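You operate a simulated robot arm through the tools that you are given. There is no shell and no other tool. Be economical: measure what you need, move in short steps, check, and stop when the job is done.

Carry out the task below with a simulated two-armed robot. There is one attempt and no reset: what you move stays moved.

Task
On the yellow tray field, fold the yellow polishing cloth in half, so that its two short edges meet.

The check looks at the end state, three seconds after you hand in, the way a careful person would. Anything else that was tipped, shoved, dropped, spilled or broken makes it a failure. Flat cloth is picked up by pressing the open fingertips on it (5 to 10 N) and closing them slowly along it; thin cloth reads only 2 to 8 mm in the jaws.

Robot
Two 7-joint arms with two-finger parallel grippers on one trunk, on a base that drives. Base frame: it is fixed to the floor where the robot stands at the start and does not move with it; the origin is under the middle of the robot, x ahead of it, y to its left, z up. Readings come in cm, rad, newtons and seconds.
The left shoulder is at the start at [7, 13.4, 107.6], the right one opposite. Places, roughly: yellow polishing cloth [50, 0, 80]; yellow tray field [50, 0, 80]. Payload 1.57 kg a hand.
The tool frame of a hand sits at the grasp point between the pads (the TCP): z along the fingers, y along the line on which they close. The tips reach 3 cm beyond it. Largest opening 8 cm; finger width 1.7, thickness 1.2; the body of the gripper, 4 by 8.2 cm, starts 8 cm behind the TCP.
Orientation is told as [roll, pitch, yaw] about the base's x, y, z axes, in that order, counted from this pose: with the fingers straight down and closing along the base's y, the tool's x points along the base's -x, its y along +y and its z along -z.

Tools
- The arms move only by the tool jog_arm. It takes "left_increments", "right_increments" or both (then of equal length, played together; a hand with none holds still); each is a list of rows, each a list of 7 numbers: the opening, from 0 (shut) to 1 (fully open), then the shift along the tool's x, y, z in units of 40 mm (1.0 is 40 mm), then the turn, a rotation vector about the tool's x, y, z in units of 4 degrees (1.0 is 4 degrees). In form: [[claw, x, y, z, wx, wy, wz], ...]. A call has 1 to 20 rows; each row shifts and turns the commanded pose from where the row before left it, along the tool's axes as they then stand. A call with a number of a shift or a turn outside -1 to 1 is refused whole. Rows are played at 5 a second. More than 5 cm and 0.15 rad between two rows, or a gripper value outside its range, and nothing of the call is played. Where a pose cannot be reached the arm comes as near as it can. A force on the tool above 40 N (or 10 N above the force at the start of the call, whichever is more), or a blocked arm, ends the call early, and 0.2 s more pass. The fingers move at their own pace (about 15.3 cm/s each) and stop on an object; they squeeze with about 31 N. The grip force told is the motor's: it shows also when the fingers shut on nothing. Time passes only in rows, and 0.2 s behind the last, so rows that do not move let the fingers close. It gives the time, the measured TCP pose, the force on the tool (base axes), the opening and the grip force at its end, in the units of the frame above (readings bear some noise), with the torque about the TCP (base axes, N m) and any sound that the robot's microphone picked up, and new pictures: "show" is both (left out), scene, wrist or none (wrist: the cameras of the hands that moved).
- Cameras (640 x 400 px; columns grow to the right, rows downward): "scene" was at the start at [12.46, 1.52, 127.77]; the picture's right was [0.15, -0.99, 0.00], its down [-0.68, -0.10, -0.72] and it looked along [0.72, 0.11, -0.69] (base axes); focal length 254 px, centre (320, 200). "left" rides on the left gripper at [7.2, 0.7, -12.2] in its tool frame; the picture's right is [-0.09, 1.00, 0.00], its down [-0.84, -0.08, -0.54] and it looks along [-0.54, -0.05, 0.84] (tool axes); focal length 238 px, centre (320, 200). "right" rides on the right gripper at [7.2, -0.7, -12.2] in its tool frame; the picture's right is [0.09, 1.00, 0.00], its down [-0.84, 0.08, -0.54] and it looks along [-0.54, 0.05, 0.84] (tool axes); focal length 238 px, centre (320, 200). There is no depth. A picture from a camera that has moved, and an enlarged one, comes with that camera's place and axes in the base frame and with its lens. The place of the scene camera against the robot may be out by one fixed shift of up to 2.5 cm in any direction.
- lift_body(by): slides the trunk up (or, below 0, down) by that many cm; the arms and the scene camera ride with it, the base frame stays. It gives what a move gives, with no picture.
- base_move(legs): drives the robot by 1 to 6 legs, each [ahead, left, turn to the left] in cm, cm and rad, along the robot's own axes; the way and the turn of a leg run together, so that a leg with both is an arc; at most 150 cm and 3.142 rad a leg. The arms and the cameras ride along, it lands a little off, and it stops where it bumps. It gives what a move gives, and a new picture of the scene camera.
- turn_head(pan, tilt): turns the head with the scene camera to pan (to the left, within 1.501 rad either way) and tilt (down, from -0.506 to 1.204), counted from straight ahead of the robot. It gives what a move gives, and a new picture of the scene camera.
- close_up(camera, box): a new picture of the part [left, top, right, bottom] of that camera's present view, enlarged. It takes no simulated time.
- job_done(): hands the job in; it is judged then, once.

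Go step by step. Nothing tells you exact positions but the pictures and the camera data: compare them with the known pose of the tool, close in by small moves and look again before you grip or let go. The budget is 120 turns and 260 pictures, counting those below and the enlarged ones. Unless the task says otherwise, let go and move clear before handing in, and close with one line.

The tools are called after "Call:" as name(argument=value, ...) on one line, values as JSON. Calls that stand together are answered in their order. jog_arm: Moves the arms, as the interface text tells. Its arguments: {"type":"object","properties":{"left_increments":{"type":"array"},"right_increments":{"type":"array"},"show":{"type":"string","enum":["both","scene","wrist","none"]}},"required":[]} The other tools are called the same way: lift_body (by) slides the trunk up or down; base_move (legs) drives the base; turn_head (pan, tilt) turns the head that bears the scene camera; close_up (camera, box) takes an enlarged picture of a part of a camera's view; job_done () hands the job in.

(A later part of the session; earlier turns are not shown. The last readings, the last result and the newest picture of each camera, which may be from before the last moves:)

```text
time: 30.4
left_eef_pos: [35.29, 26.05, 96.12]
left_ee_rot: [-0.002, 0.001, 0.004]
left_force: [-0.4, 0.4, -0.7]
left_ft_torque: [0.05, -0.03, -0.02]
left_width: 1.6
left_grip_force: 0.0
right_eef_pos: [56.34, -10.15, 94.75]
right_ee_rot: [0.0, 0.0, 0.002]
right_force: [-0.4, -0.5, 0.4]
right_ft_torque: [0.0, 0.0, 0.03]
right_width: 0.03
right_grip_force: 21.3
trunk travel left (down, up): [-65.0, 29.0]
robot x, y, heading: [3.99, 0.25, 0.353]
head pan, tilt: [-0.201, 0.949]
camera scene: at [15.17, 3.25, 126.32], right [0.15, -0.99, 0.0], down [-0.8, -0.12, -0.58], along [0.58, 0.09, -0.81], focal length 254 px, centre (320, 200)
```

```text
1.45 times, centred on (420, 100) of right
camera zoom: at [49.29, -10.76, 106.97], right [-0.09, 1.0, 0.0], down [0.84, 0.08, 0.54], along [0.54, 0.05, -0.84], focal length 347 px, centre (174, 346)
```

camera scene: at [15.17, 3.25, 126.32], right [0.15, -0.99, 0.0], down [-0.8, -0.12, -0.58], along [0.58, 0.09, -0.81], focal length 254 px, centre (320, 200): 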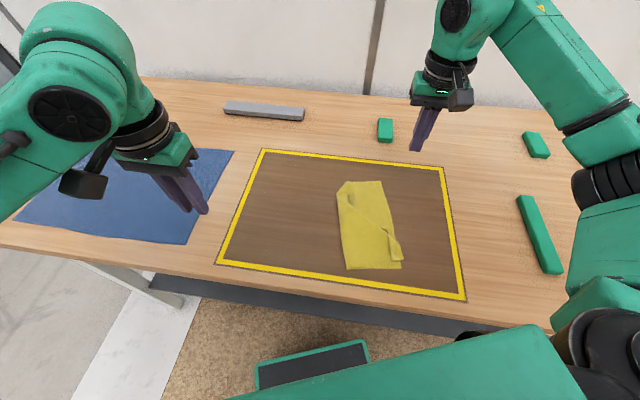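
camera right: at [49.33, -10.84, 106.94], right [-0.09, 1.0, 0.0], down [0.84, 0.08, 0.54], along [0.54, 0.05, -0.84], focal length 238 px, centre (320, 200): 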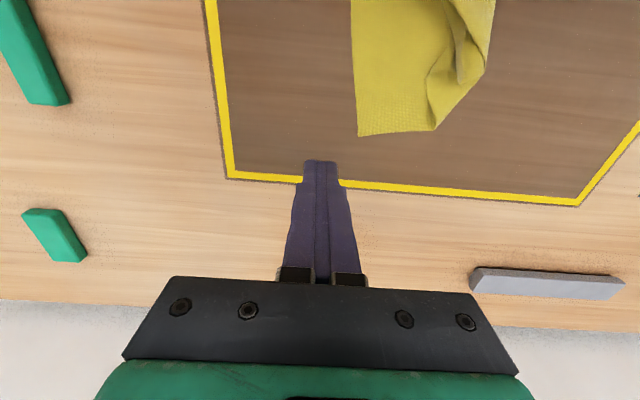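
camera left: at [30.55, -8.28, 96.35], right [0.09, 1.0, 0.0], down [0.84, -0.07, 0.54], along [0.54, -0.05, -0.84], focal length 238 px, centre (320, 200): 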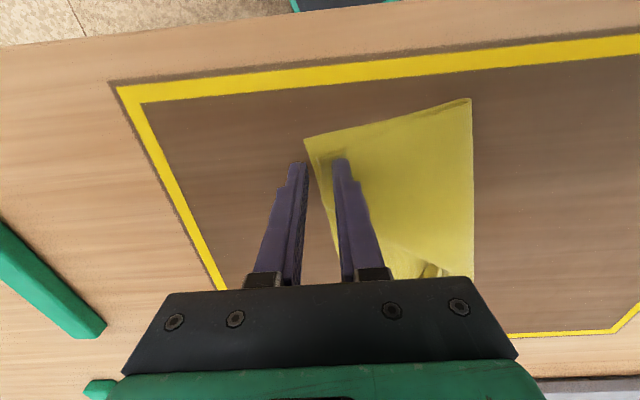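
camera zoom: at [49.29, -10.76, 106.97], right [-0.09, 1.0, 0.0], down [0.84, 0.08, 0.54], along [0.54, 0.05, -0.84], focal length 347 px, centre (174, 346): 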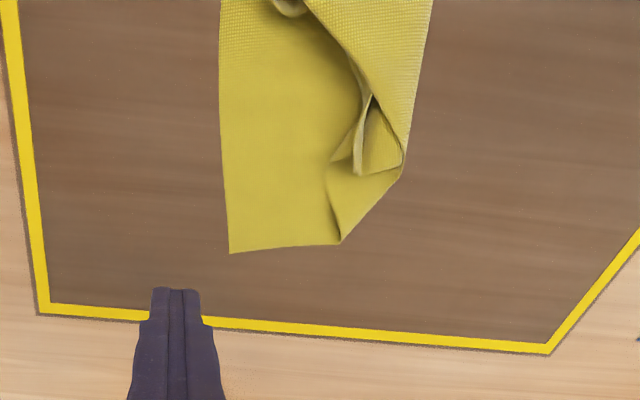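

The near half is folded well. The far-left corner is curled up around (50, 1), so I'm bringing the right camera over it for a better look.

Call:
jog_arm(right_increments=[[0.3, 0.75, 0.6, 0, 0, 0, 0], [0.3, 0.75, 0.6, 0, 0, 0, 0], [0.3, 0.75, 0.6, 0, 0, 0, 0], [0.3, 0.75, 0.6, 0, 0, 0, 0], [0.3, 0.3, 0, 0, 0, 0, 0], [0.3, 0, 0, 0, 0, 0, 0]], show="wrist")

Call:
close_up(camera="right", box=[200, 60, 440, 210])

```text
time: 31.8
left_eef_pos: [35.33, 25.9, 96.06]
left_ee_rot: [-0.001, 0.0, 0.003]
left_force: [0.5, 0.2, 0.8]
left_ft_torque: [0.01, 0.01, -0.02]
left_width: 1.58
left_grip_force: 0.1
right_eef_pos: [43.32, -0.75, 94.86]
right_ee_rot: [0.0, 0.0, 0.002]
right_force: [0.2, 0.3, 0.5]
right_ft_torque: [0.02, 0.02, -0.02]
right_width: 2.4
right_grip_force: 0.1
trunk travel left (down, up): [-65.0, 29.0]
robot x, y, heading: [4.41, 0.19, 0.355]
head pan, tilt: [-0.201, 0.949]
camera right: at [36.27, -1.46, 106.94], right [-0.09, 1.0, 0.0], down [0.84, 0.08, 0.54], along [0.54, 0.05, -0.84], focal length 238 px, centre (320, 200)
```

right: 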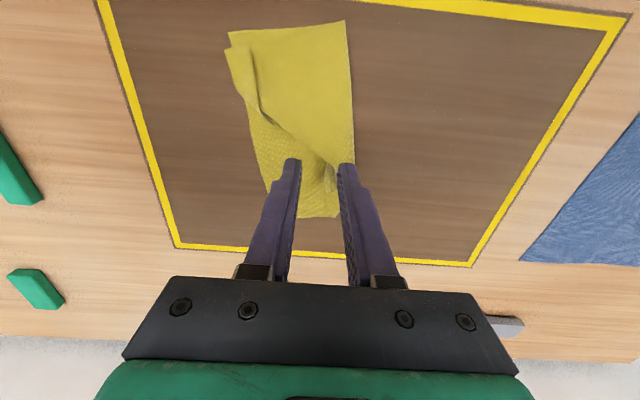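

```text
2.67 times, centred on (320, 135) of right
camera zoom: at [36.27, -1.46, 106.94], right [-0.09, 1.0, 0.0], down [0.84, 0.08, 0.54], along [0.54, 0.05, -0.84], focal length 636 px, centre (320, 373)
```

zoom: 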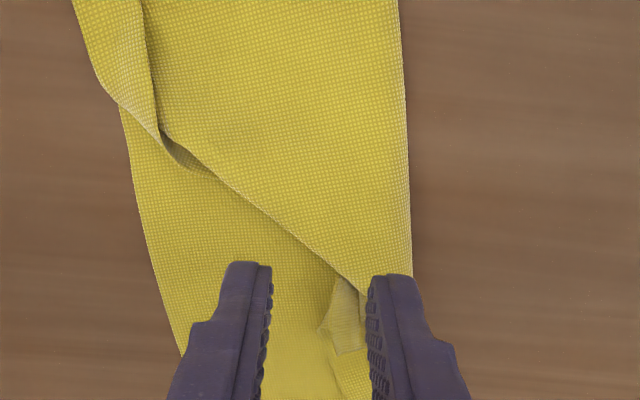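

The far-left corner seems tucked under a diagonal roll, with a bit sticking out near (50, 1). I'm looking from the side, with the fingers out of the way.

Call:
jog_arm(right_increments=[[0.3, 0, 0.9, 0.3, 0, 0, 0], [0.3, 0, 0.9, 0.3, 0, 0, 0], [0.3, 0, 0, 0, 0, 0, 0]], show="none")

Call:
close_up(camera="right", box=[130, 40, 370, 190])

Call:
close_up(camera="scene", box=[320, 170, 420, 235])

```text
time: 32.6
left_eef_pos: [35.3, 25.86, 96.0]
left_ee_rot: [0.0, 0.0, 0.003]
left_force: [-0.2, -0.2, 0.4]
left_ft_torque: [0.02, -0.03, -0.01]
left_width: 1.62
left_grip_force: 0.1
right_eef_pos: [43.16, 6.5, 92.52]
right_ee_rot: [0.002, -0.002, 0.001]
right_force: [-0.5, -0.8, -0.2]
right_ft_torque: [0.04, 0.01, 0.02]
right_width: 2.39
right_grip_force: 0.0
trunk travel left (down, up): [-65.0, 29.0]
robot x, y, heading: [3.87, -0.03, 0.351]
head pan, tilt: [-0.201, 0.949]
```

```text
2.67 times, centred on (250, 115) of right
camera zoom: at [35.97, 5.9, 104.54], right [-0.09, 1.0, 0.0], down [0.84, 0.08, 0.54], along [0.54, 0.05, -0.84], focal length 636 px, centre (507, 427)
```

zoom: 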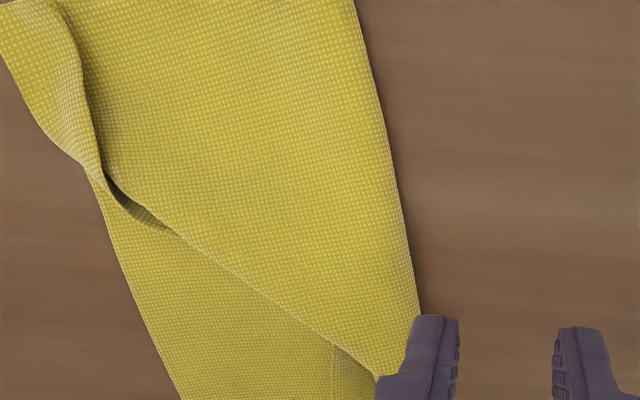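

```text
6.15 times, centred on (370, 202) of scene
camera zoom: at [15.2, 3.01, 126.32], right [0.15, -0.99, 0.0], down [-0.8, -0.12, -0.58], along [0.58, 0.09, -0.81], focal length 1565 px, centre (12, 185)
```

zoom: 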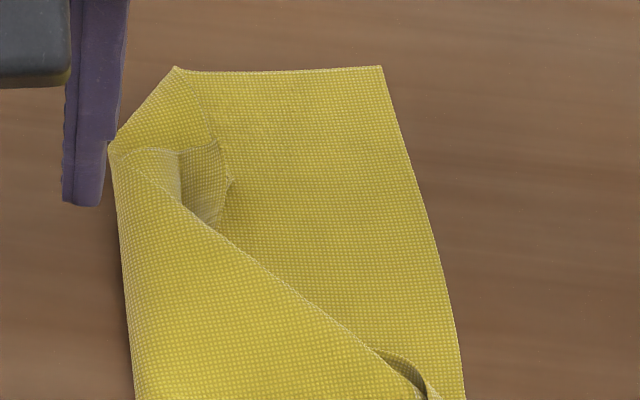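

The scene zoom shows the upper layer's far corner tucked under a diagonal roll. The clean remedy is to take the near corner back, re-flatten, and refold with both hands. First I'll look closely at how the near corner's flap lies.

Call:
close_up(camera="scene", box=[350, 215, 430, 275])

Call:
close_up(camera="right", box=[80, 0, 200, 75])

```text
6.67 times, centred on (390, 245) of scene
camera zoom: at [15.2, 3.01, 126.32], right [0.15, -0.99, 0.0], down [-0.8, -0.12, -0.58], along [0.58, 0.09, -0.81], focal length 1695 px, centre (-147, -100)
```

zoom: 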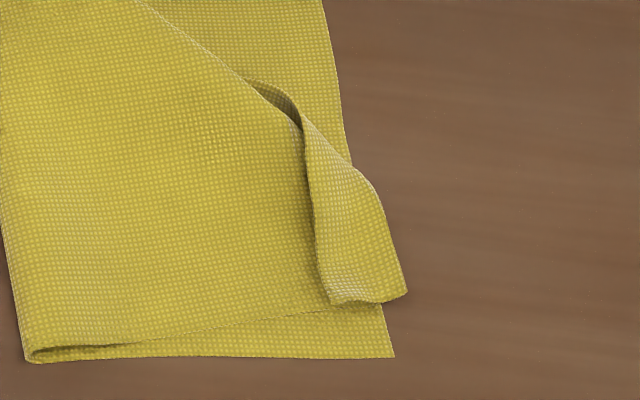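

```text
5.33 times, centred on (140, 38) of right
camera zoom: at [35.97, 5.9, 104.54], right [-0.09, 1.0, 0.0], down [0.84, 0.08, 0.54], along [0.54, 0.05, -0.84], focal length 1271 px, centre (1280, 1067)
```

zoom: 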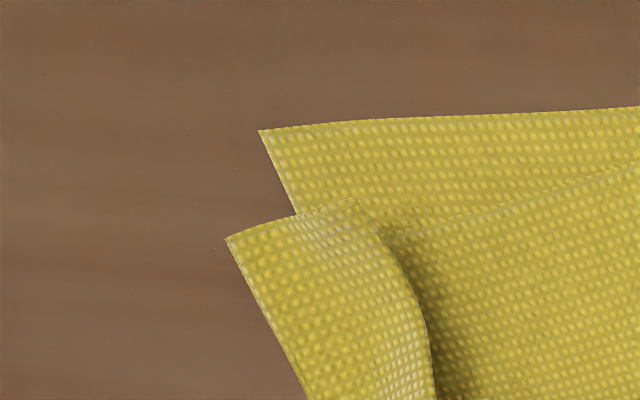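

The near corner's hem is folded back as a raised strip at x ≈ 37–41, y ≈ −8 to −10.3, which makes a good handle. I'm moving the right hand away first, then setting the left hand over that strip with the fingers straddling it.

Call:
jog_arm(right_increments=[[0.3, -0.7, -0.8, -0.2, 0, 0, 0], [0.3, -0.7, -0.8, -0.2, 0, 0, 0], [0.3, -0.7, -0.8, -0.2, 0, 0, 0], [0.3, -0.7, -0.8, 0, 0, 0, 0], [0.3, -0.5, -0.8, 0, 0, 0, 0], [0.3, 0, 0, 0, 0, 0, 0]], show="none")

Call:
jog_arm(left_increments=[[0.3, -0.09, -0.95, 0, 0, 0, 0], [0.3, -0.09, -0.95, 0, 0, 0, 0], [0.3, -0.09, -0.95, 0, 0, 0, 0], [0.3, -0.09, -0.95, 0, 0, 0, 0], [0.3, -0.09, -0.95, 0, 0, 0, 0], [0.3, -0.09, -0.95, 0, 0, 0, 0], [0.3, -0.09, -0.95, 0, 0, 0, 0], [0.3, -0.09, -0.95, 0.2, 0, 0, 0], [0.3, -0.09, -0.95, 0.4, 0, 0, 0], [0.3, -0.04, -0.2, 0.6, 0, 0, 0], [0.3, 0, 0, 0.8, 0, 0, 0], [0.3, 0, 0, 0.4, 0, 0, 0], [0.3, 0, 0, 0, 0, 0, 0]], show="wrist")

```text
time: 34.0
left_eef_pos: [35.27, 26.06, 95.99]
left_ee_rot: [0.0, 0.001, 0.003]
left_force: [-0.4, 0.8, 0.9]
left_ft_torque: [-0.01, -0.01, 0.0]
left_width: 1.61
left_grip_force: 0.1
right_eef_pos: [56.59, -9.43, 94.91]
right_ee_rot: [0.001, 0.0, 0.002]
right_force: [-0.1, 0.1, -0.6]
right_ft_torque: [-0.02, -0.01, -0.03]
right_width: 2.37
right_grip_force: 0.1
trunk travel left (down, up): [-65.0, 29.0]
robot x, y, heading: [4.3, 0.27, 0.347]
head pan, tilt: [-0.201, 0.949]
```

```text
time: 36.8
left_eef_pos: [39.02, -9.0, 86.37]
left_ee_rot: [0.0, -0.001, 0.003]
left_force: [0.6, -0.1, 0.3]
left_ft_torque: [0.0, 0.01, -0.01]
left_width: 2.43
left_grip_force: 0.1
right_eef_pos: [56.74, -9.33, 94.85]
right_ee_rot: [0.001, -0.001, 0.002]
right_force: [0.0, -0.9, 0.1]
right_ft_torque: [0.01, 0.01, -0.03]
right_width: 2.38
right_grip_force: 0.1
trunk travel left (down, up): [-65.0, 29.0]
robot x, y, heading: [4.04, -0.24, 0.35]
head pan, tilt: [-0.201, 0.949]
camera left: at [31.73, -8.18, 98.67], right [0.09, 1.0, 0.0], down [0.84, -0.07, 0.54], along [0.54, -0.05, -0.84], focal length 238 px, centre (320, 200)
```

left: 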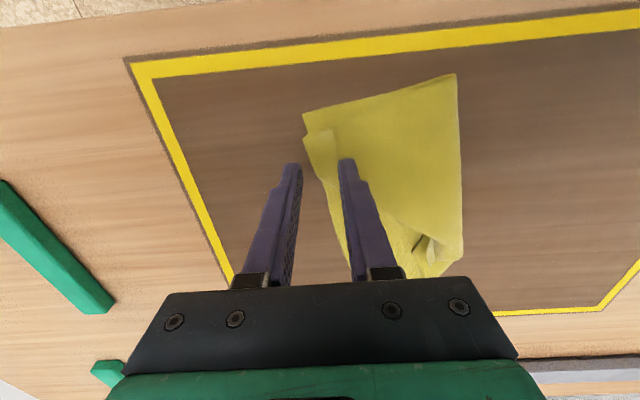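

The strip at x ≈ 39 spans y ≈ −7.4 to −9.7. I'm shifting 4 mm and lowering to a light touch.

Call:
jog_arm(left_increments=[[0.33, 0.1, 0.12, 0.3, 0, 0, 0], [0.33, 0, 0, 0.3, 0, 0, 0], [0.33, 0, 0, 0.1, 0, 0, 0], [0.33, 0, 0, 0.05, 0, 0, 0], [0.33, 0, 0, 0, 0, 0, 0]], show="wrist")

Call:
close_up(camera="left", box=[240, 90, 420, 203])

```text
time: 38.0
left_eef_pos: [38.37, -8.49, 83.47]
left_ee_rot: [-0.001, 0.0, 0.004]
left_force: [0.3, 1.0, 0.1]
left_ft_torque: [-0.02, -0.01, 0.0]
left_width: 2.65
left_grip_force: 0.2
right_eef_pos: [56.6, -9.36, 94.8]
right_ee_rot: [0.001, 0.0, 0.001]
right_force: [-0.8, -0.6, 0.2]
right_ft_torque: [-0.01, 0.03, 0.01]
right_width: 2.4
right_grip_force: 0.1
trunk travel left (down, up): [-65.0, 29.0]
robot x, y, heading: [3.98, -0.13, 0.355]
head pan, tilt: [-0.201, 0.949]
camera left: at [31.2, -7.59, 95.69], right [0.09, 1.0, 0.0], down [0.84, -0.07, 0.54], along [0.54, -0.05, -0.84], focal length 238 px, centre (320, 200)
```

left: 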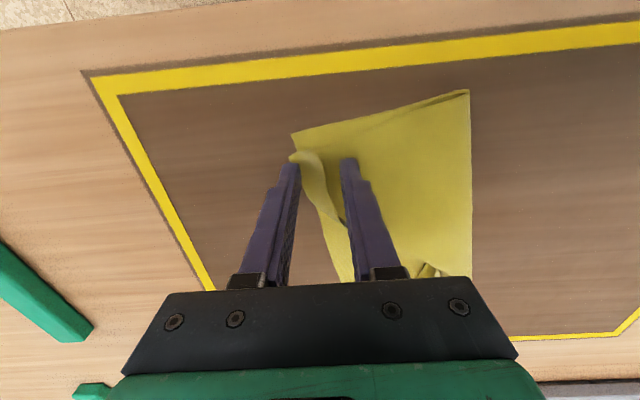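

```text
3.54 times, centred on (330, 146) of left
camera zoom: at [31.2, -7.59, 95.69], right [0.09, 1.0, 0.0], down [0.84, -0.07, 0.54], along [0.54, -0.05, -0.84], focal length 844 px, centre (285, 389)
```

zoom: 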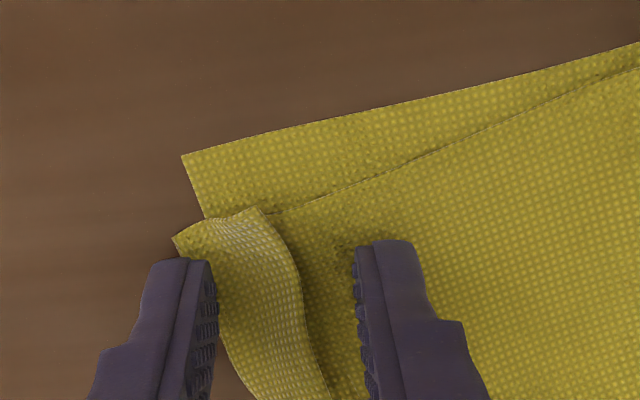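

The fingers straddle the raised hem perfectly. I'm closing slowly at this height, just above the surface, so only the upper layer is taken, then lifting a little.

Call:
jog_arm(left_increments=[[0.28, 0, 0, 0, 0, 0, 0], [0.24, 0, 0, 0, 0, 0, 0], [0.2, 0, 0, 0, 0, 0, 0], [0.16, 0, 0, 0, 0, 0, 0], [0.12, 0, 0, 0, 0, 0, 0], [0.09, 0, 0, 0, 0, 0, 0], [0.06, 0, 0, 0, 0, 0, 0], [0.03, 0, 0, 0, 0, 0, 0], [0, 0, 0, 0, 0, 0, 0], [0, 0, 0, 0, 0, 0, 0], [0, 0, 0, -0.3, 0, 0, 0], [0, 0, 0, -0.3, 0, 0, 0]], show="wrist")

Call:
close_up(camera="left", box=[240, 90, 420, 203])

```text
time: 40.6
left_eef_pos: [38.39, -8.34, 85.88]
left_ee_rot: [0.001, -0.002, 0.003]
left_force: [0.3, -0.8, 0.0]
left_ft_torque: [0.01, -0.02, 0.04]
left_width: 0.21
left_grip_force: 23.2
right_eef_pos: [56.6, -9.42, 94.8]
right_ee_rot: [0.0, 0.001, 0.002]
right_force: [-0.1, -0.1, 0.1]
right_ft_torque: [-0.03, 0.03, -0.03]
right_width: 2.4
right_grip_force: 0.0
trunk travel left (down, up): [-65.0, 29.0]
robot x, y, heading: [3.78, 0.05, 0.352]
head pan, tilt: [-0.201, 0.949]
camera left: at [31.13, -7.57, 98.1], right [0.09, 1.0, 0.0], down [0.84, -0.07, 0.54], along [0.54, -0.05, -0.84], focal length 238 px, centre (320, 200)
```

left: 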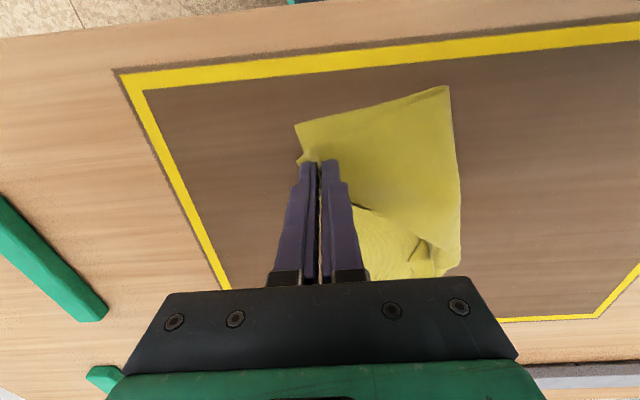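

```text
3.54 times, centred on (330, 146) of left
camera zoom: at [31.13, -7.57, 98.1], right [0.09, 1.0, 0.0], down [0.84, -0.07, 0.54], along [0.54, -0.05, -0.84], focal length 844 px, centre (285, 389)
```

zoom: 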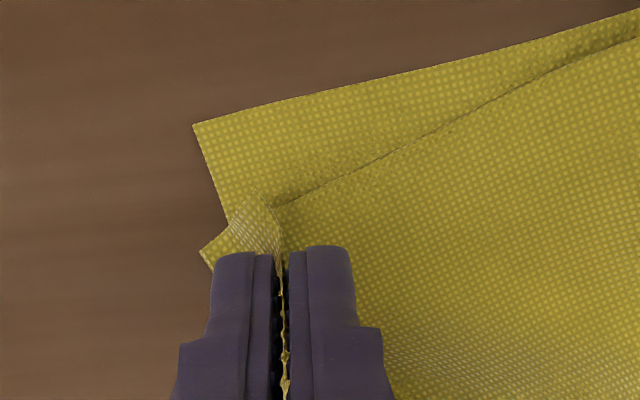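

Only the upper layer is held. I'm lifting it and carrying it back to the left to unfold.

Call:
jog_arm(left_increments=[[0, 0, 0.4, -0.5, 0, 0, 0], [0, 0, 0.4, -0.5, 0, 0, 0], [0, 0, 0.62, -0.38, 0, 0, 0], [0, 0, 0.62, -0.38, 0, 0, 0], [0, 0, 0.62, 0, 0, 0, 0], [0, 0, 0.62, 0, 0, 0, 0], [0, 0, 0.5, 0.25, 0, 0, 0], [0, 0, 0.5, 0.25, 0, 0, 0], [0, 0, 0.38, 0.38, 0, 0, 0], [0, 0, 0.38, 0.38, 0, 0, 0], [0, 0, 0.25, 0.38, 0, 0, 0], [0, 0, 0.2, 0.38, 0, 0, 0], [0, 0, 0, 0, 0, 0, 0]])

Call:
close_up(camera="right", box=[240, 0, 640, 200])

```text
time: 43.4
left_eef_pos: [38.42, 13.6, 84.83]
left_ee_rot: [0.001, 0.001, 0.004]
left_force: [-0.8, 0.9, -0.3]
left_ft_torque: [-0.03, 0.0, 0.02]
left_width: 0.17
left_grip_force: 23.1
right_eef_pos: [56.75, -9.51, 94.82]
right_ee_rot: [0.001, 0.002, 0.002]
right_force: [0.2, -0.3, 0.2]
right_ft_torque: [-0.01, 0.04, 0.0]
right_width: 2.4
right_grip_force: 0.1
trunk travel left (down, up): [-65.0, 29.0]
robot x, y, heading: [3.88, -0.25, 0.353]
head pan, tilt: [-0.201, 0.949]
camera scene: at [15.22, 3.11, 126.32], right [0.15, -0.99, 0.0], down [-0.8, -0.12, -0.58], along [0.58, 0.09, -0.81], focal length 254 px, centre (320, 200)
camera left: at [31.18, 14.4, 97.1], right [0.09, 1.0, 0.0], down [0.84, -0.07, 0.54], along [0.54, -0.05, -0.84], focal length 238 px, centre (320, 200)
```

scene: 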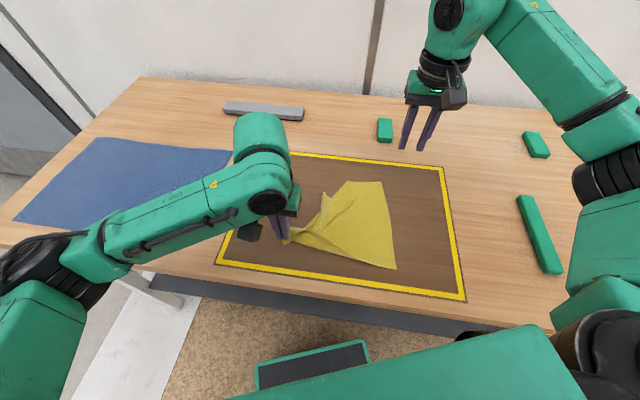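
left: 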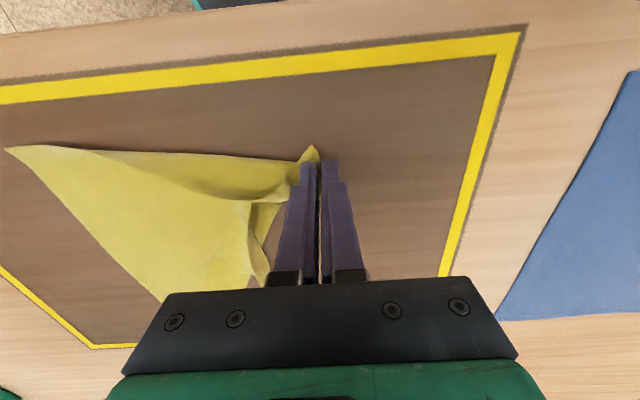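

```text
1.60 times, centred on (440, 100) of right
camera zoom: at [49.49, -10.06, 106.95], right [-0.09, 1.0, 0.0], down [0.84, 0.08, 0.54], along [0.54, 0.05, -0.84], focal length 381 px, centre (128, 360)
```

zoom: 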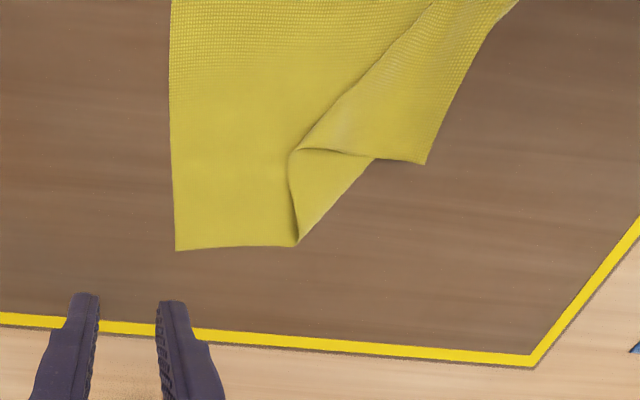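

The far-left corner is now exposed at about (50.4, 8.7), lying single-layer on the tray, and the left hand holds the near-left corner. I'm bringing the right hand over that corner.

Call:
jog_arm(right_increments=[[0.25, 0.3, 0.8, 0, 0, 0, 0], [0.25, 0.4, 0.8, 0, 0, 0, 0], [0.25, 0.4, 0.8, 0, 0, 0, 0], [0.25, 0.4, 0.8, 0, 0, 0, 0], [0.25, 0.4, 0.8, 0.3, 0, 0, 0], [0.25, 0.09, 0.1, 0.7, 0, 0, 0], [0.25, 0, 0, 0.7, 0, 0, 0], [0.25, 0, 0, 0, 0, 0, 0]], show="wrist")

Call:
close_up(camera="right", box=[200, 70, 440, 220])

```text
time: 45.2
left_eef_pos: [38.31, 13.56, 84.85]
left_ee_rot: [0.0, 0.001, 0.004]
left_force: [0.3, 0.1, -0.5]
left_ft_torque: [0.01, 0.01, 0.01]
left_width: 0.13
left_grip_force: 23.5
right_eef_pos: [48.4, 6.98, 88.07]
right_ee_rot: [-0.001, -0.001, 0.002]
right_force: [0.7, -0.8, 0.4]
right_ft_torque: [-0.01, 0.03, 0.01]
right_width: 1.99
right_grip_force: 0.1
trunk travel left (down, up): [-65.0, 29.0]
robot x, y, heading: [4.08, 0.21, 0.353]
head pan, tilt: [-0.201, 0.949]
camera right: at [41.24, 6.37, 100.14], right [-0.09, 1.0, 0.0], down [0.84, 0.08, 0.54], along [0.54, 0.05, -0.84], focal length 238 px, centre (320, 200)
```

right: 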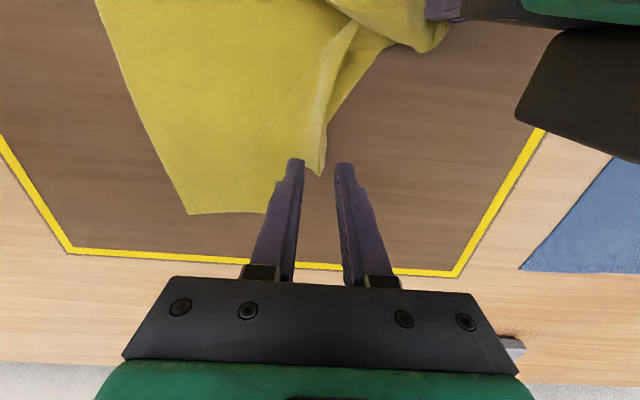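

```text
2.67 times, centred on (320, 145) of right
camera zoom: at [41.24, 6.37, 100.14], right [-0.09, 1.0, 0.0], down [0.84, 0.08, 0.54], along [0.54, 0.05, -0.84], focal length 636 px, centre (320, 347)
```

zoom: 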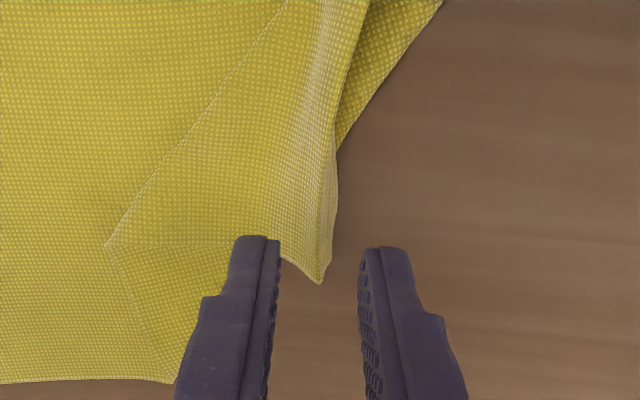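

The corner is at (51.1, 7.3) with the edge along x at y ≈ 7.4. I'm adjusting to straddle just inside the edge and lowering.

Call:
jog_arm(right_increments=[[0.25, -0.2, -0.27, 0.4, 0, 0, 0], [0.25, 0, 0, 0.4, 0, 0, 0], [0.25, 0, 0, 0.25, 0, 0, 0], [0.25, 0, 0, 0.1, 0, 0, 0], [0.25, 0, 0, 0.05, 0, 0, 0], [0.25, 0, 0, 0, 0, 0, 0]], show="wrist")

Call:
close_up(camera="right", box=[200, 70, 440, 220])

```text
time: 46.6
left_eef_pos: [38.38, 13.62, 84.91]
left_ee_rot: [0.001, 0.0, 0.002]
left_force: [0.0, 0.3, 0.0]
left_ft_torque: [-0.01, -0.01, -0.01]
left_width: 0.14
left_grip_force: 23.1
right_eef_pos: [49.29, 5.86, 83.31]
right_ee_rot: [-0.001, 0.001, 0.001]
right_force: [0.3, 0.8, 0.4]
right_ft_torque: [-0.04, 0.0, -0.02]
right_width: 2.03
right_grip_force: 0.1
trunk travel left (down, up): [-65.0, 29.0]
robot x, y, heading: [4.06, -0.12, 0.348]
head pan, tilt: [-0.201, 0.949]
camera right: at [42.14, 5.19, 95.39], right [-0.09, 1.0, 0.0], down [0.84, 0.08, 0.54], along [0.54, 0.05, -0.84], focal length 238 px, centre (320, 200)
```

right: 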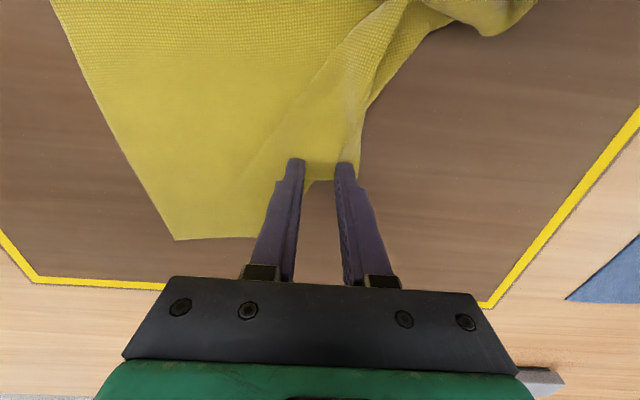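

```text
2.67 times, centred on (320, 145) of right
camera zoom: at [42.14, 5.19, 95.39], right [-0.09, 1.0, 0.0], down [0.84, 0.08, 0.54], along [0.54, 0.05, -0.84], focal length 636 px, centre (320, 347)
```

zoom: 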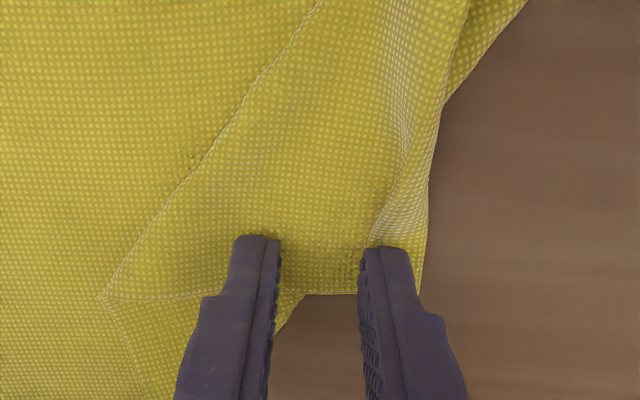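

The fingers are just over the corner, inside the edge. I'm pressing lightly and closing.

Call:
jog_arm(right_increments=[[0.25, 0, 0, 0.05, 0, 0, 0], [0.25, 0, 0, 0.02, 0, 0, 0], [0.22, 0, 0, 0, 0, 0, 0], [0.19, 0, 0, 0, 0, 0, 0], [0.16, 0, 0, 0, 0, 0, 0], [0.13, 0, 0, 0, 0, 0, 0], [0.1, 0, 0, 0, 0, 0, 0], [0.07, 0, 0, 0, 0, 0, 0], [0.04, 0, 0, 0, 0, 0, 0], [0.02, 0, 0, 0, 0, 0, 0], [0, 0, 0, 0, 0, 0, 0], [0, 0, 0, 0, 0, 0, 0], [0, 0, 0, -0.2, 0, 0, 0], [0, 0, 0, -0.2, 0, 0, 0]], show="wrist")

Call:
close_up(camera="right", box=[200, 70, 440, 220])

```text
time: 49.6
left_eef_pos: [38.38, 13.61, 84.85]
left_ee_rot: [-0.001, -0.001, 0.003]
left_force: [0.0, 0.0, -0.2]
left_ft_torque: [0.0, -0.01, -0.01]
left_width: 0.15
left_grip_force: 23.0
right_eef_pos: [49.3, 5.72, 84.6]
right_ee_rot: [-0.002, -0.001, 0.001]
right_force: [-0.3, -0.1, 0.0]
right_ft_torque: [0.04, -0.01, -0.03]
right_width: 0.21
right_grip_force: 23.8
trunk travel left (down, up): [-65.0, 29.0]
robot x, y, heading: [4.35, -0.1, 0.35]
head pan, tilt: [-0.201, 0.949]
camera right: at [42.09, 5.18, 96.69], right [-0.09, 1.0, 0.0], down [0.84, 0.08, 0.54], along [0.54, 0.05, -0.84], focal length 238 px, centre (320, 200)
```

right: 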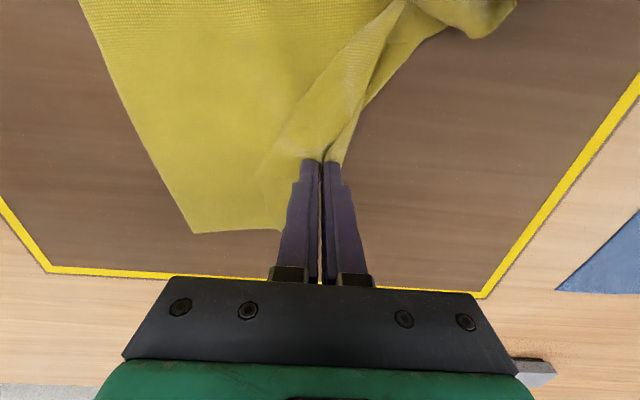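

```text
2.67 times, centred on (320, 145) of right
camera zoom: at [42.09, 5.18, 96.69], right [-0.09, 1.0, 0.0], down [0.84, 0.08, 0.54], along [0.54, 0.05, -0.84], focal length 636 px, centre (320, 347)
```

zoom: 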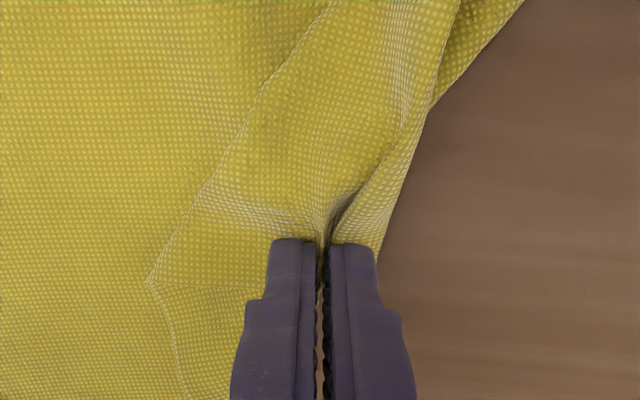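

Both corners are held. I'm raising both hands and straightening the edge between them at y ≈ 10.

Call:
jog_arm(left_increments=[[0, 0, -0.1, -0.3, 0, 0, 0], [0, 0, -0.2, -0.3, 0, 0, 0], [0, 0, -0.2, -0.3, 0, 0, 0], [0, 0, -0.2, -0.3, 0, 0, 0], [0, 0, -0.2, -0.34, 0, 0, 0], [0, 0, 0, 0, 0, 0, 0]], right_increments=[[0, -0.2, 0.1, -0.5, 0, 0, 0], [0, -0.35, 0.24, -0.4, 0, 0, 0], [0, -0.4, 0.24, -0.3, 0, 0, 0], [0, -0.4, 0.25, -0.2, 0, 0, 0], [0, -0.38, 0.25, -0.2, 0, 0, 0], [0, 0, 0, 0, 0, 0, 0]])

```text
time: 51.0
left_eef_pos: [38.37, 9.92, 91.05]
left_ee_rot: [0.0, -0.001, 0.005]
left_force: [-0.2, -0.9, -0.4]
left_ft_torque: [0.0, 0.02, 0.01]
left_width: 0.2
left_grip_force: 23.5
right_eef_pos: [56.04, 10.05, 91.15]
right_ee_rot: [0.0, 0.0, 0.003]
right_force: [-0.5, 0.5, -1.3]
right_ft_torque: [-0.01, 0.0, 0.0]
right_width: 0.22
right_grip_force: 23.8
trunk travel left (down, up): [-65.0, 29.0]
robot x, y, heading: [4.28, -0.1, 0.355]
head pan, tilt: [-0.201, 0.949]
camera scene: at [15.21, 3.11, 126.32], right [0.15, -0.99, 0.0], down [-0.8, -0.12, -0.58], along [0.58, 0.09, -0.81], focal length 254 px, centre (320, 200)
camera right: at [49.06, 9.5, 103.15], right [-0.09, 1.0, 0.0], down [0.84, 0.08, 0.54], along [0.54, 0.05, -0.84], focal length 238 px, centre (320, 200)
camera left: at [31.13, 10.67, 103.24], right [0.09, 1.0, 0.0], down [0.84, -0.07, 0.54], along [0.54, -0.05, -0.84], focal length 238 px, centre (320, 200)
```

scene: 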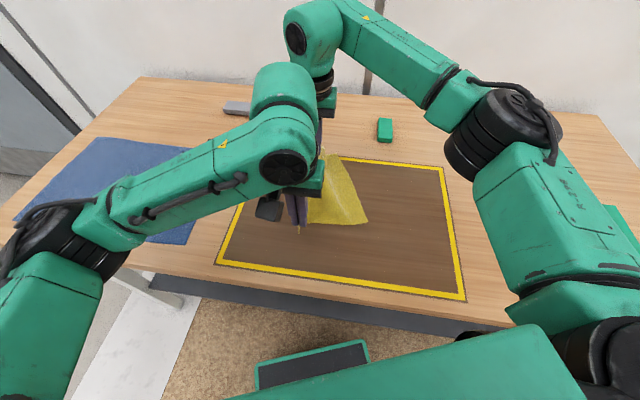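
right: 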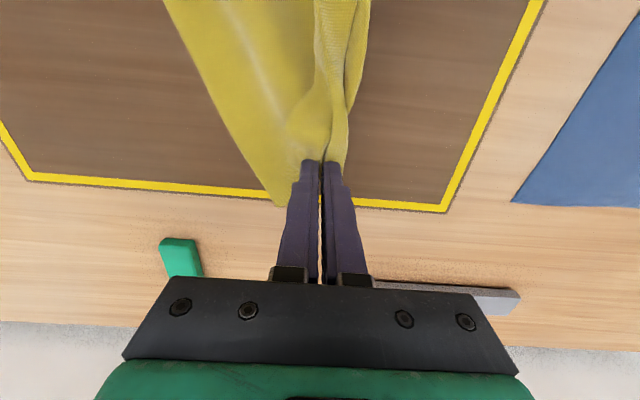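
left: 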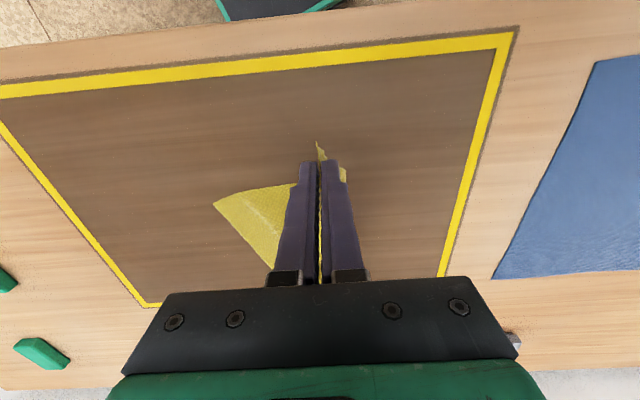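

The right pinch took the lower layer too and dragged the cloth. I'm taking the right hand back the way it came and letting go, with the left hand still holding.

Call:
jog_arm(left_increments=[[0, 0, 0.2, 0.34, 0, 0, 0], [0, 0, 0.2, 0.3, 0, 0, 0], [0, 0, 0.2, 0.3, 0, 0, 0], [0, 0, 0.2, 0.3, 0, 0, 0], [0, 0, 0.1, 0.2, 0, 0, 0], [0, 0, 0, 0, 0, 0, 0], [0, 0, 0, 0, 0, 0, 0], [0, 0, 0, 0, 0, 0, 0], [0, 0, 0, 0, 0, 0, 0], [0, 0, 0, 0, 0, 0, 0], [0, 0, 0, 0, 0, 0, 0]], right_increments=[[0, 0.3, -0.25, 0.2, 0, 0, 0], [0, 0.3, -0.25, 0.2, 0, 0, 0], [0, 0.3, -0.24, 0.3, 0, 0, 0], [0, 0.35, -0.24, 0.4, 0, 0, 0], [0, 0.2, -0.1, 0.5, 0, 0, 0], [0, 0, 0, 0, 0, 0, 0], [0.15, 0, 0, 0, 0, 0, 0], [0.5, 0, 0, 0, 0, 0, 0], [0.5, 0, 0, -0.5, 0, 0, 0], [0.5, 0, 0, -1, 0, 0, 0], [0.5, 0, 0, -1, 0, 0, 0]])

```text
time: 53.4
left_eef_pos: [38.3, 13.71, 85.21]
left_ee_rot: [-0.002, -0.001, 0.003]
left_force: [0.3, -0.2, 0.5]
left_ft_torque: [0.01, -0.01, 0.01]
left_width: 0.15
left_grip_force: 24.0
right_eef_pos: [50.41, 5.69, 94.44]
right_ee_rot: [-0.001, 0.001, 0.002]
right_force: [0.4, 0.0, -0.2]
right_ft_torque: [-0.01, 0.0, 0.02]
right_width: 4.0
right_grip_force: 0.0
trunk travel left (down, up): [-65.0, 29.0]
robot x, y, heading: [4.01, 0.2, 0.35]
head pan, tilt: [-0.201, 0.949]
camera scene: at [15.16, 3.16, 126.32], right [0.15, -0.99, 0.0], down [-0.8, -0.12, -0.58], along [0.58, 0.09, -0.81], focal length 254 px, centre (320, 200)
camera right: at [43.23, 5.11, 106.63], right [-0.09, 1.0, 0.0], down [0.84, 0.08, 0.54], along [0.54, 0.05, -0.84], focal length 238 px, centre (320, 200)
camera left: at [31.07, 14.45, 97.43], right [0.09, 1.0, 0.0], down [0.84, -0.07, 0.54], along [0.54, -0.05, -0.84], focal length 238 px, centre (320, 200)
```

scene: 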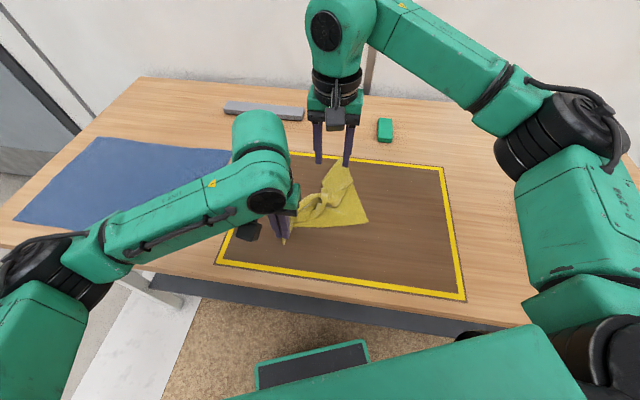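
right: 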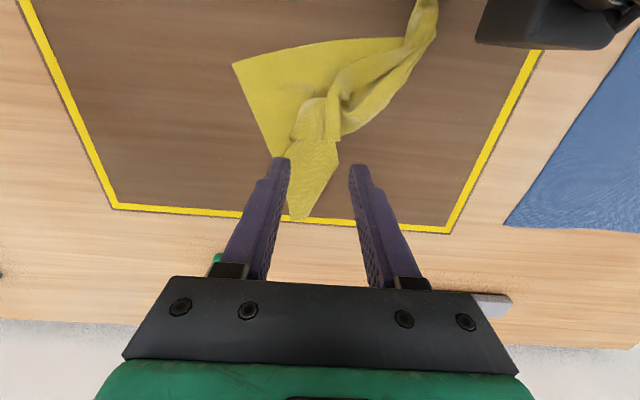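
left: 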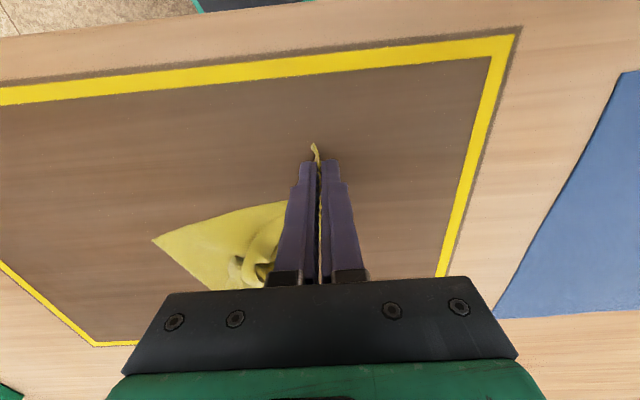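

The mess is best reset by hanging the cloth from its near long edge. The left hand holds the near-left corner, and the near-right corner lies clean and single-layer at about (45.4, −3.1), so the right hand takes it there.

Call:
jog_arm(right_increments=[[0.25, 0, 0, 0, 0, 0, -1], [0.25, 0, 0, 0, 0, 0, -1], [0.25, 0, 0, 0, 0, 0, -1], [0.25, 0, 0, 0, 0, 0, -1], [0.25, 0, 0, 0, 0, 0, -1], [0.25, 0.48, -0.35, 0.4, 0, 0, 0], [0.25, 0.48, -0.35, 0.5, 0, 0, 0], [0.25, 0.48, -0.35, 0.6, 0, 0, 0], [0.25, 0, 0, 0, 0, 0, 0]], show="wrist")

```text
time: 55.4
left_eef_pos: [38.33, 13.82, 85.2]
left_ee_rot: [-0.002, 0.0, 0.004]
left_force: [-0.7, 0.1, 0.2]
left_ft_torque: [-0.03, 0.01, -0.03]
left_width: 0.17
left_grip_force: 23.1
right_eef_pos: [46.21, -0.09, 88.39]
right_ee_rot: [0.001, -0.001, 0.351]
right_force: [-0.4, 0.1, -0.3]
right_ft_torque: [0.0, 0.0, -0.02]
right_width: 2.0
right_grip_force: 0.1
trunk travel left (down, up): [-65.0, 29.0]
robot x, y, heading: [4.4, -0.16, 0.349]
head pan, tilt: [-0.201, 0.949]
camera right: at [39.75, -3.06, 100.63], right [-0.43, 0.9, 0.0], down [0.76, 0.36, 0.54], along [0.49, 0.23, -0.84], focal length 238 px, centre (320, 200)
```

right: 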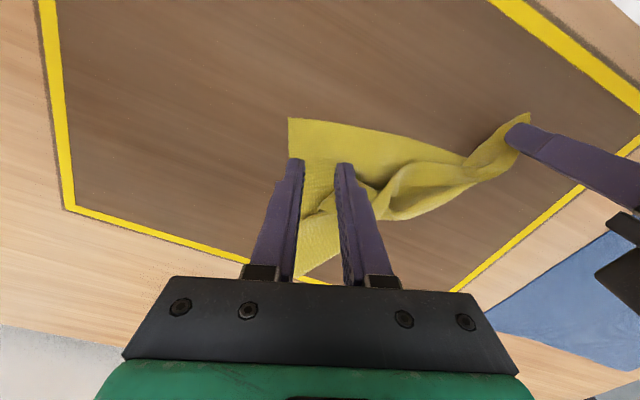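

Call:
jog_arm(right_increments=[[0.25, 0.08, -0.15, 0.4, 0, 0, 0], [0.25, 0, 0, 0.5, 0, 0, 0], [0.25, 0, 0, 0.25, 0, 0, 0], [0.25, 0, 0, 0.1, 0, 0, 0], [0.25, 0, 0, 0, 0, 0, 0]], show="none")

Call:
close_up(camera="right", box=[200, 70, 440, 220])

```text
time: 56.6
left_eef_pos: [38.26, 13.55, 85.16]
left_ee_rot: [-0.001, 0.002, 0.005]
left_force: [-0.2, -0.4, 0.2]
left_ft_torque: [0.01, 0.0, -0.01]
left_width: 0.16
left_grip_force: 23.6
right_eef_pos: [46.14, -0.71, 83.61]
right_ee_rot: [0.0, 0.001, 0.349]
right_force: [-0.1, -0.4, 1.0]
right_ft_torque: [0.03, 0.02, -0.03]
right_width: 1.99
right_grip_force: 0.0
trunk travel left (down, up): [-65.0, 29.0]
robot x, y, heading: [4.12, 0.2, 0.355]
head pan, tilt: [-0.201, 0.949]
```

```text
2.67 times, centred on (320, 145) of right
camera zoom: at [39.78, -3.91, 95.66], right [-0.43, 0.9, 0.0], down [0.76, 0.36, 0.54], along [0.49, 0.23, -0.84], focal length 636 px, centre (320, 347)
```

zoom: 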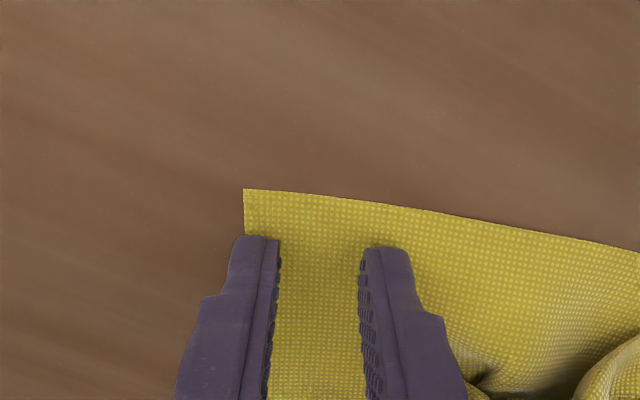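

Well placed on the clean corner. I'm pressing and closing.

Call:
jog_arm(right_increments=[[0.25, 0, 0.03, 0.1, 0, 0, 0], [0.25, 0, 0, 0.04, 0, 0, 0], [0.22, 0, 0, 0, 0, 0, 0], [0.19, 0, 0, 0, 0, 0, 0], [0.16, 0, 0, 0, 0, 0, 0], [0.13, 0, 0, 0, 0, 0, 0], [0.1, 0, 0, 0, 0, 0, 0], [0.07, 0, 0, 0, 0, 0, 0], [0.04, 0, 0, 0, 0, 0, 0], [0.02, 0, 0, 0, 0, 0, 0], [0, 0, 0, 0, 0, 0, 0], [0, 0, 0, 0, 0, 0, 0], [0, 0, 0, -0.2, 0, 0, 0], [0, 0, 0, -0.3, 0, 0, 0]], show="wrist")

```text
time: 59.6
left_eef_pos: [38.32, 13.6, 85.1]
left_ee_rot: [0.0, 0.001, 0.003]
left_force: [0.3, 0.7, 1.1]
left_ft_torque: [0.0, 0.01, -0.01]
left_width: 0.17
left_grip_force: 23.2
right_eef_pos: [46.27, -0.63, 85.1]
right_ee_rot: [-0.002, 0.0, 0.352]
right_force: [-0.9, 0.3, -0.2]
right_ft_torque: [-0.02, 0.0, -0.01]
right_width: 0.16
right_grip_force: 23.7
trunk travel left (down, up): [-65.0, 29.0]
robot x, y, heading: [4.02, 0.22, 0.355]
head pan, tilt: [-0.201, 0.949]
camera right: at [39.81, -3.75, 97.14], right [-0.43, 0.9, 0.0], down [0.76, 0.36, 0.54], along [0.49, 0.23, -0.84], focal length 238 px, centre (320, 200)
```

right: 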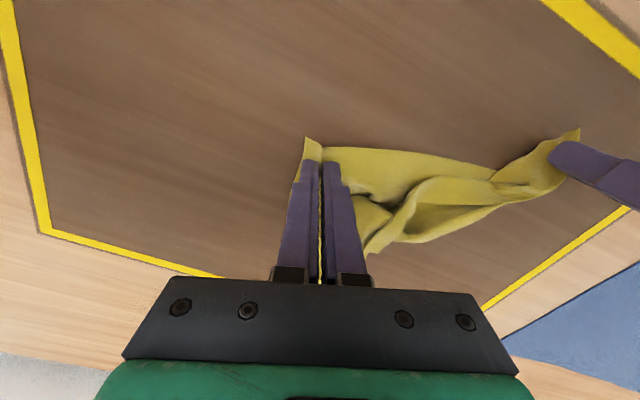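

Both near corners are held. I'm lifting both hands high so the cloth hangs freely from its near edge.

Call:
jog_arm(left_increments=[[0, -0.143, -0.028, -0.55, 0, 0, 0], [0, -0.143, -0.028, -0.55, 0, 0, 0], [0, -0.143, -0.028, -0.55, 0, 0, 0], [0, -0.143, -0.028, -0.55, 0, 0, 0], [0, -0.143, -0.028, -0.55, 0, 0, 0], [0, -0.143, -0.028, -0.55, 0, 0, 0], [0, -0.143, -0.028, -0.55, 0, 0, 0], [0, -0.143, -0.028, -0.55, 0, 0, 0], [0, -0.143, -0.028, -0.55, 0, 0, 0], [0, -0.143, -0.028, -0.55, 0, 0, 0], [0, 0, 0, 0, 0, 0, 0], [0, 0, 0, 0, 0, 0, 0], [0, 0, 0, 0, 0, 0, 0]], right_increments=[[0, 0, 0, -0.55, 0, 0, 1], [0, 0, 0, -0.55, 0, 0, 1], [0, 0, 0, -0.55, 0, 0, 1], [0, 0, 0, -0.55, 0, 0, 1], [0, 0, 0, -0.55, 0, 0, 1], [0, 0.115, -0.295, -0.55, 0, 0, 0], [0, 0.115, -0.295, -0.55, 0, 0, 0], [0, 0.115, -0.295, -0.55, 0, 0, 0], [0, 0.115, -0.295, -0.55, 0, 0, 0], [0, 0.115, -0.295, -0.55, 0, 0, 0], [0, 0, 0, 0, 0, 0, 0], [0, 0, 0, 0, 0, 0, 0], [0, 0, 0, 0, 0, 0, 0]])

```text
time: 62.4
left_eef_pos: [43.85, 12.54, 107.23]
left_ee_rot: [0.001, 0.0, 0.004]
left_force: [1.0, 0.3, 0.4]
left_ft_torque: [0.02, 0.03, -0.05]
left_width: 0.16
left_grip_force: 23.0
right_eef_pos: [43.93, -6.55, 107.04]
right_ee_rot: [-0.001, 0.001, 0.002]
right_force: [0.6, 0.1, -0.1]
right_ft_torque: [-0.03, 0.02, 0.08]
right_width: 0.18
right_grip_force: 23.8
trunk travel left (down, up): [-65.0, 29.0]
robot x, y, heading: [4.41, -0.08, 0.35]
head pan, tilt: [-0.201, 0.949]
camera scene: at [15.2, 3.11, 126.32], right [0.15, -0.99, 0.0], down [-0.8, -0.12, -0.58], along [0.58, 0.09, -0.81], focal length 254 px, centre (320, 200)
camera right: at [36.91, -7.25, 119.28], right [-0.09, 1.0, 0.0], down [0.84, 0.08, 0.54], along [0.54, 0.05, -0.84], focal length 238 px, centre (320, 200)
camera left: at [36.7, 13.27, 119.54], right [0.09, 1.0, 0.0], down [0.84, -0.07, 0.54], along [0.54, -0.05, -0.84], focal length 238 px, centre (320, 200)
```

scene: 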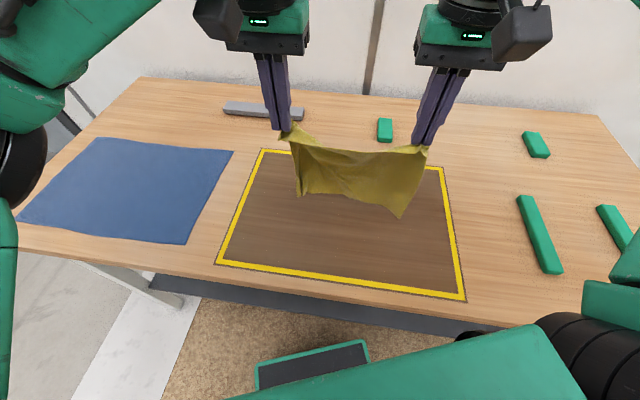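
right: 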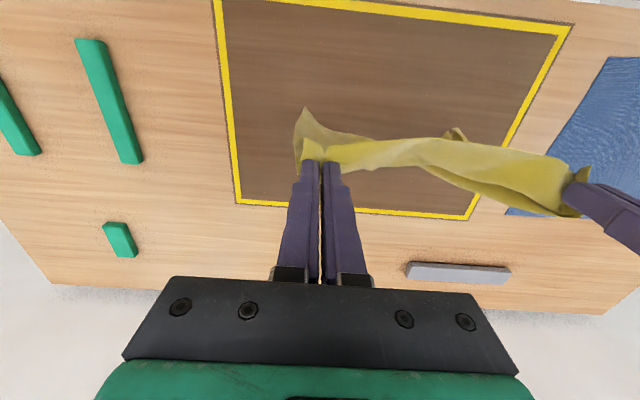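
left: 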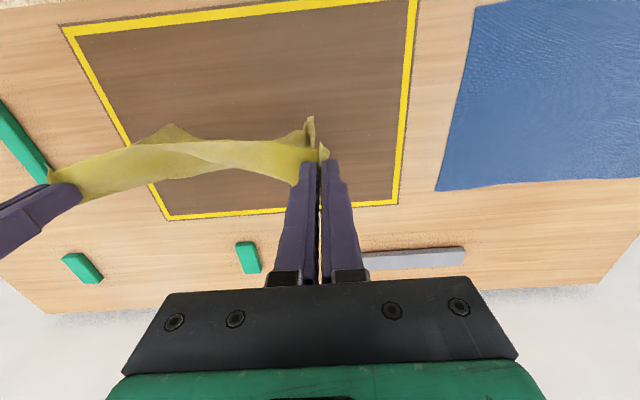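

Call:
close_up(camera="scene", box=[260, 110, 450, 230])

```text
3.33 times, centred on (355, 170) of scene
camera zoom: at [15.2, 3.11, 126.32], right [0.15, -0.99, 0.0], down [-0.8, -0.12, -0.58], along [0.58, 0.09, -0.81], focal length 848 px, centre (203, 300)
```

zoom: 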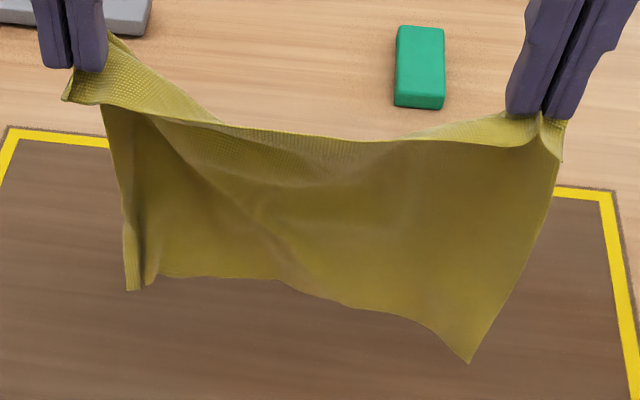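

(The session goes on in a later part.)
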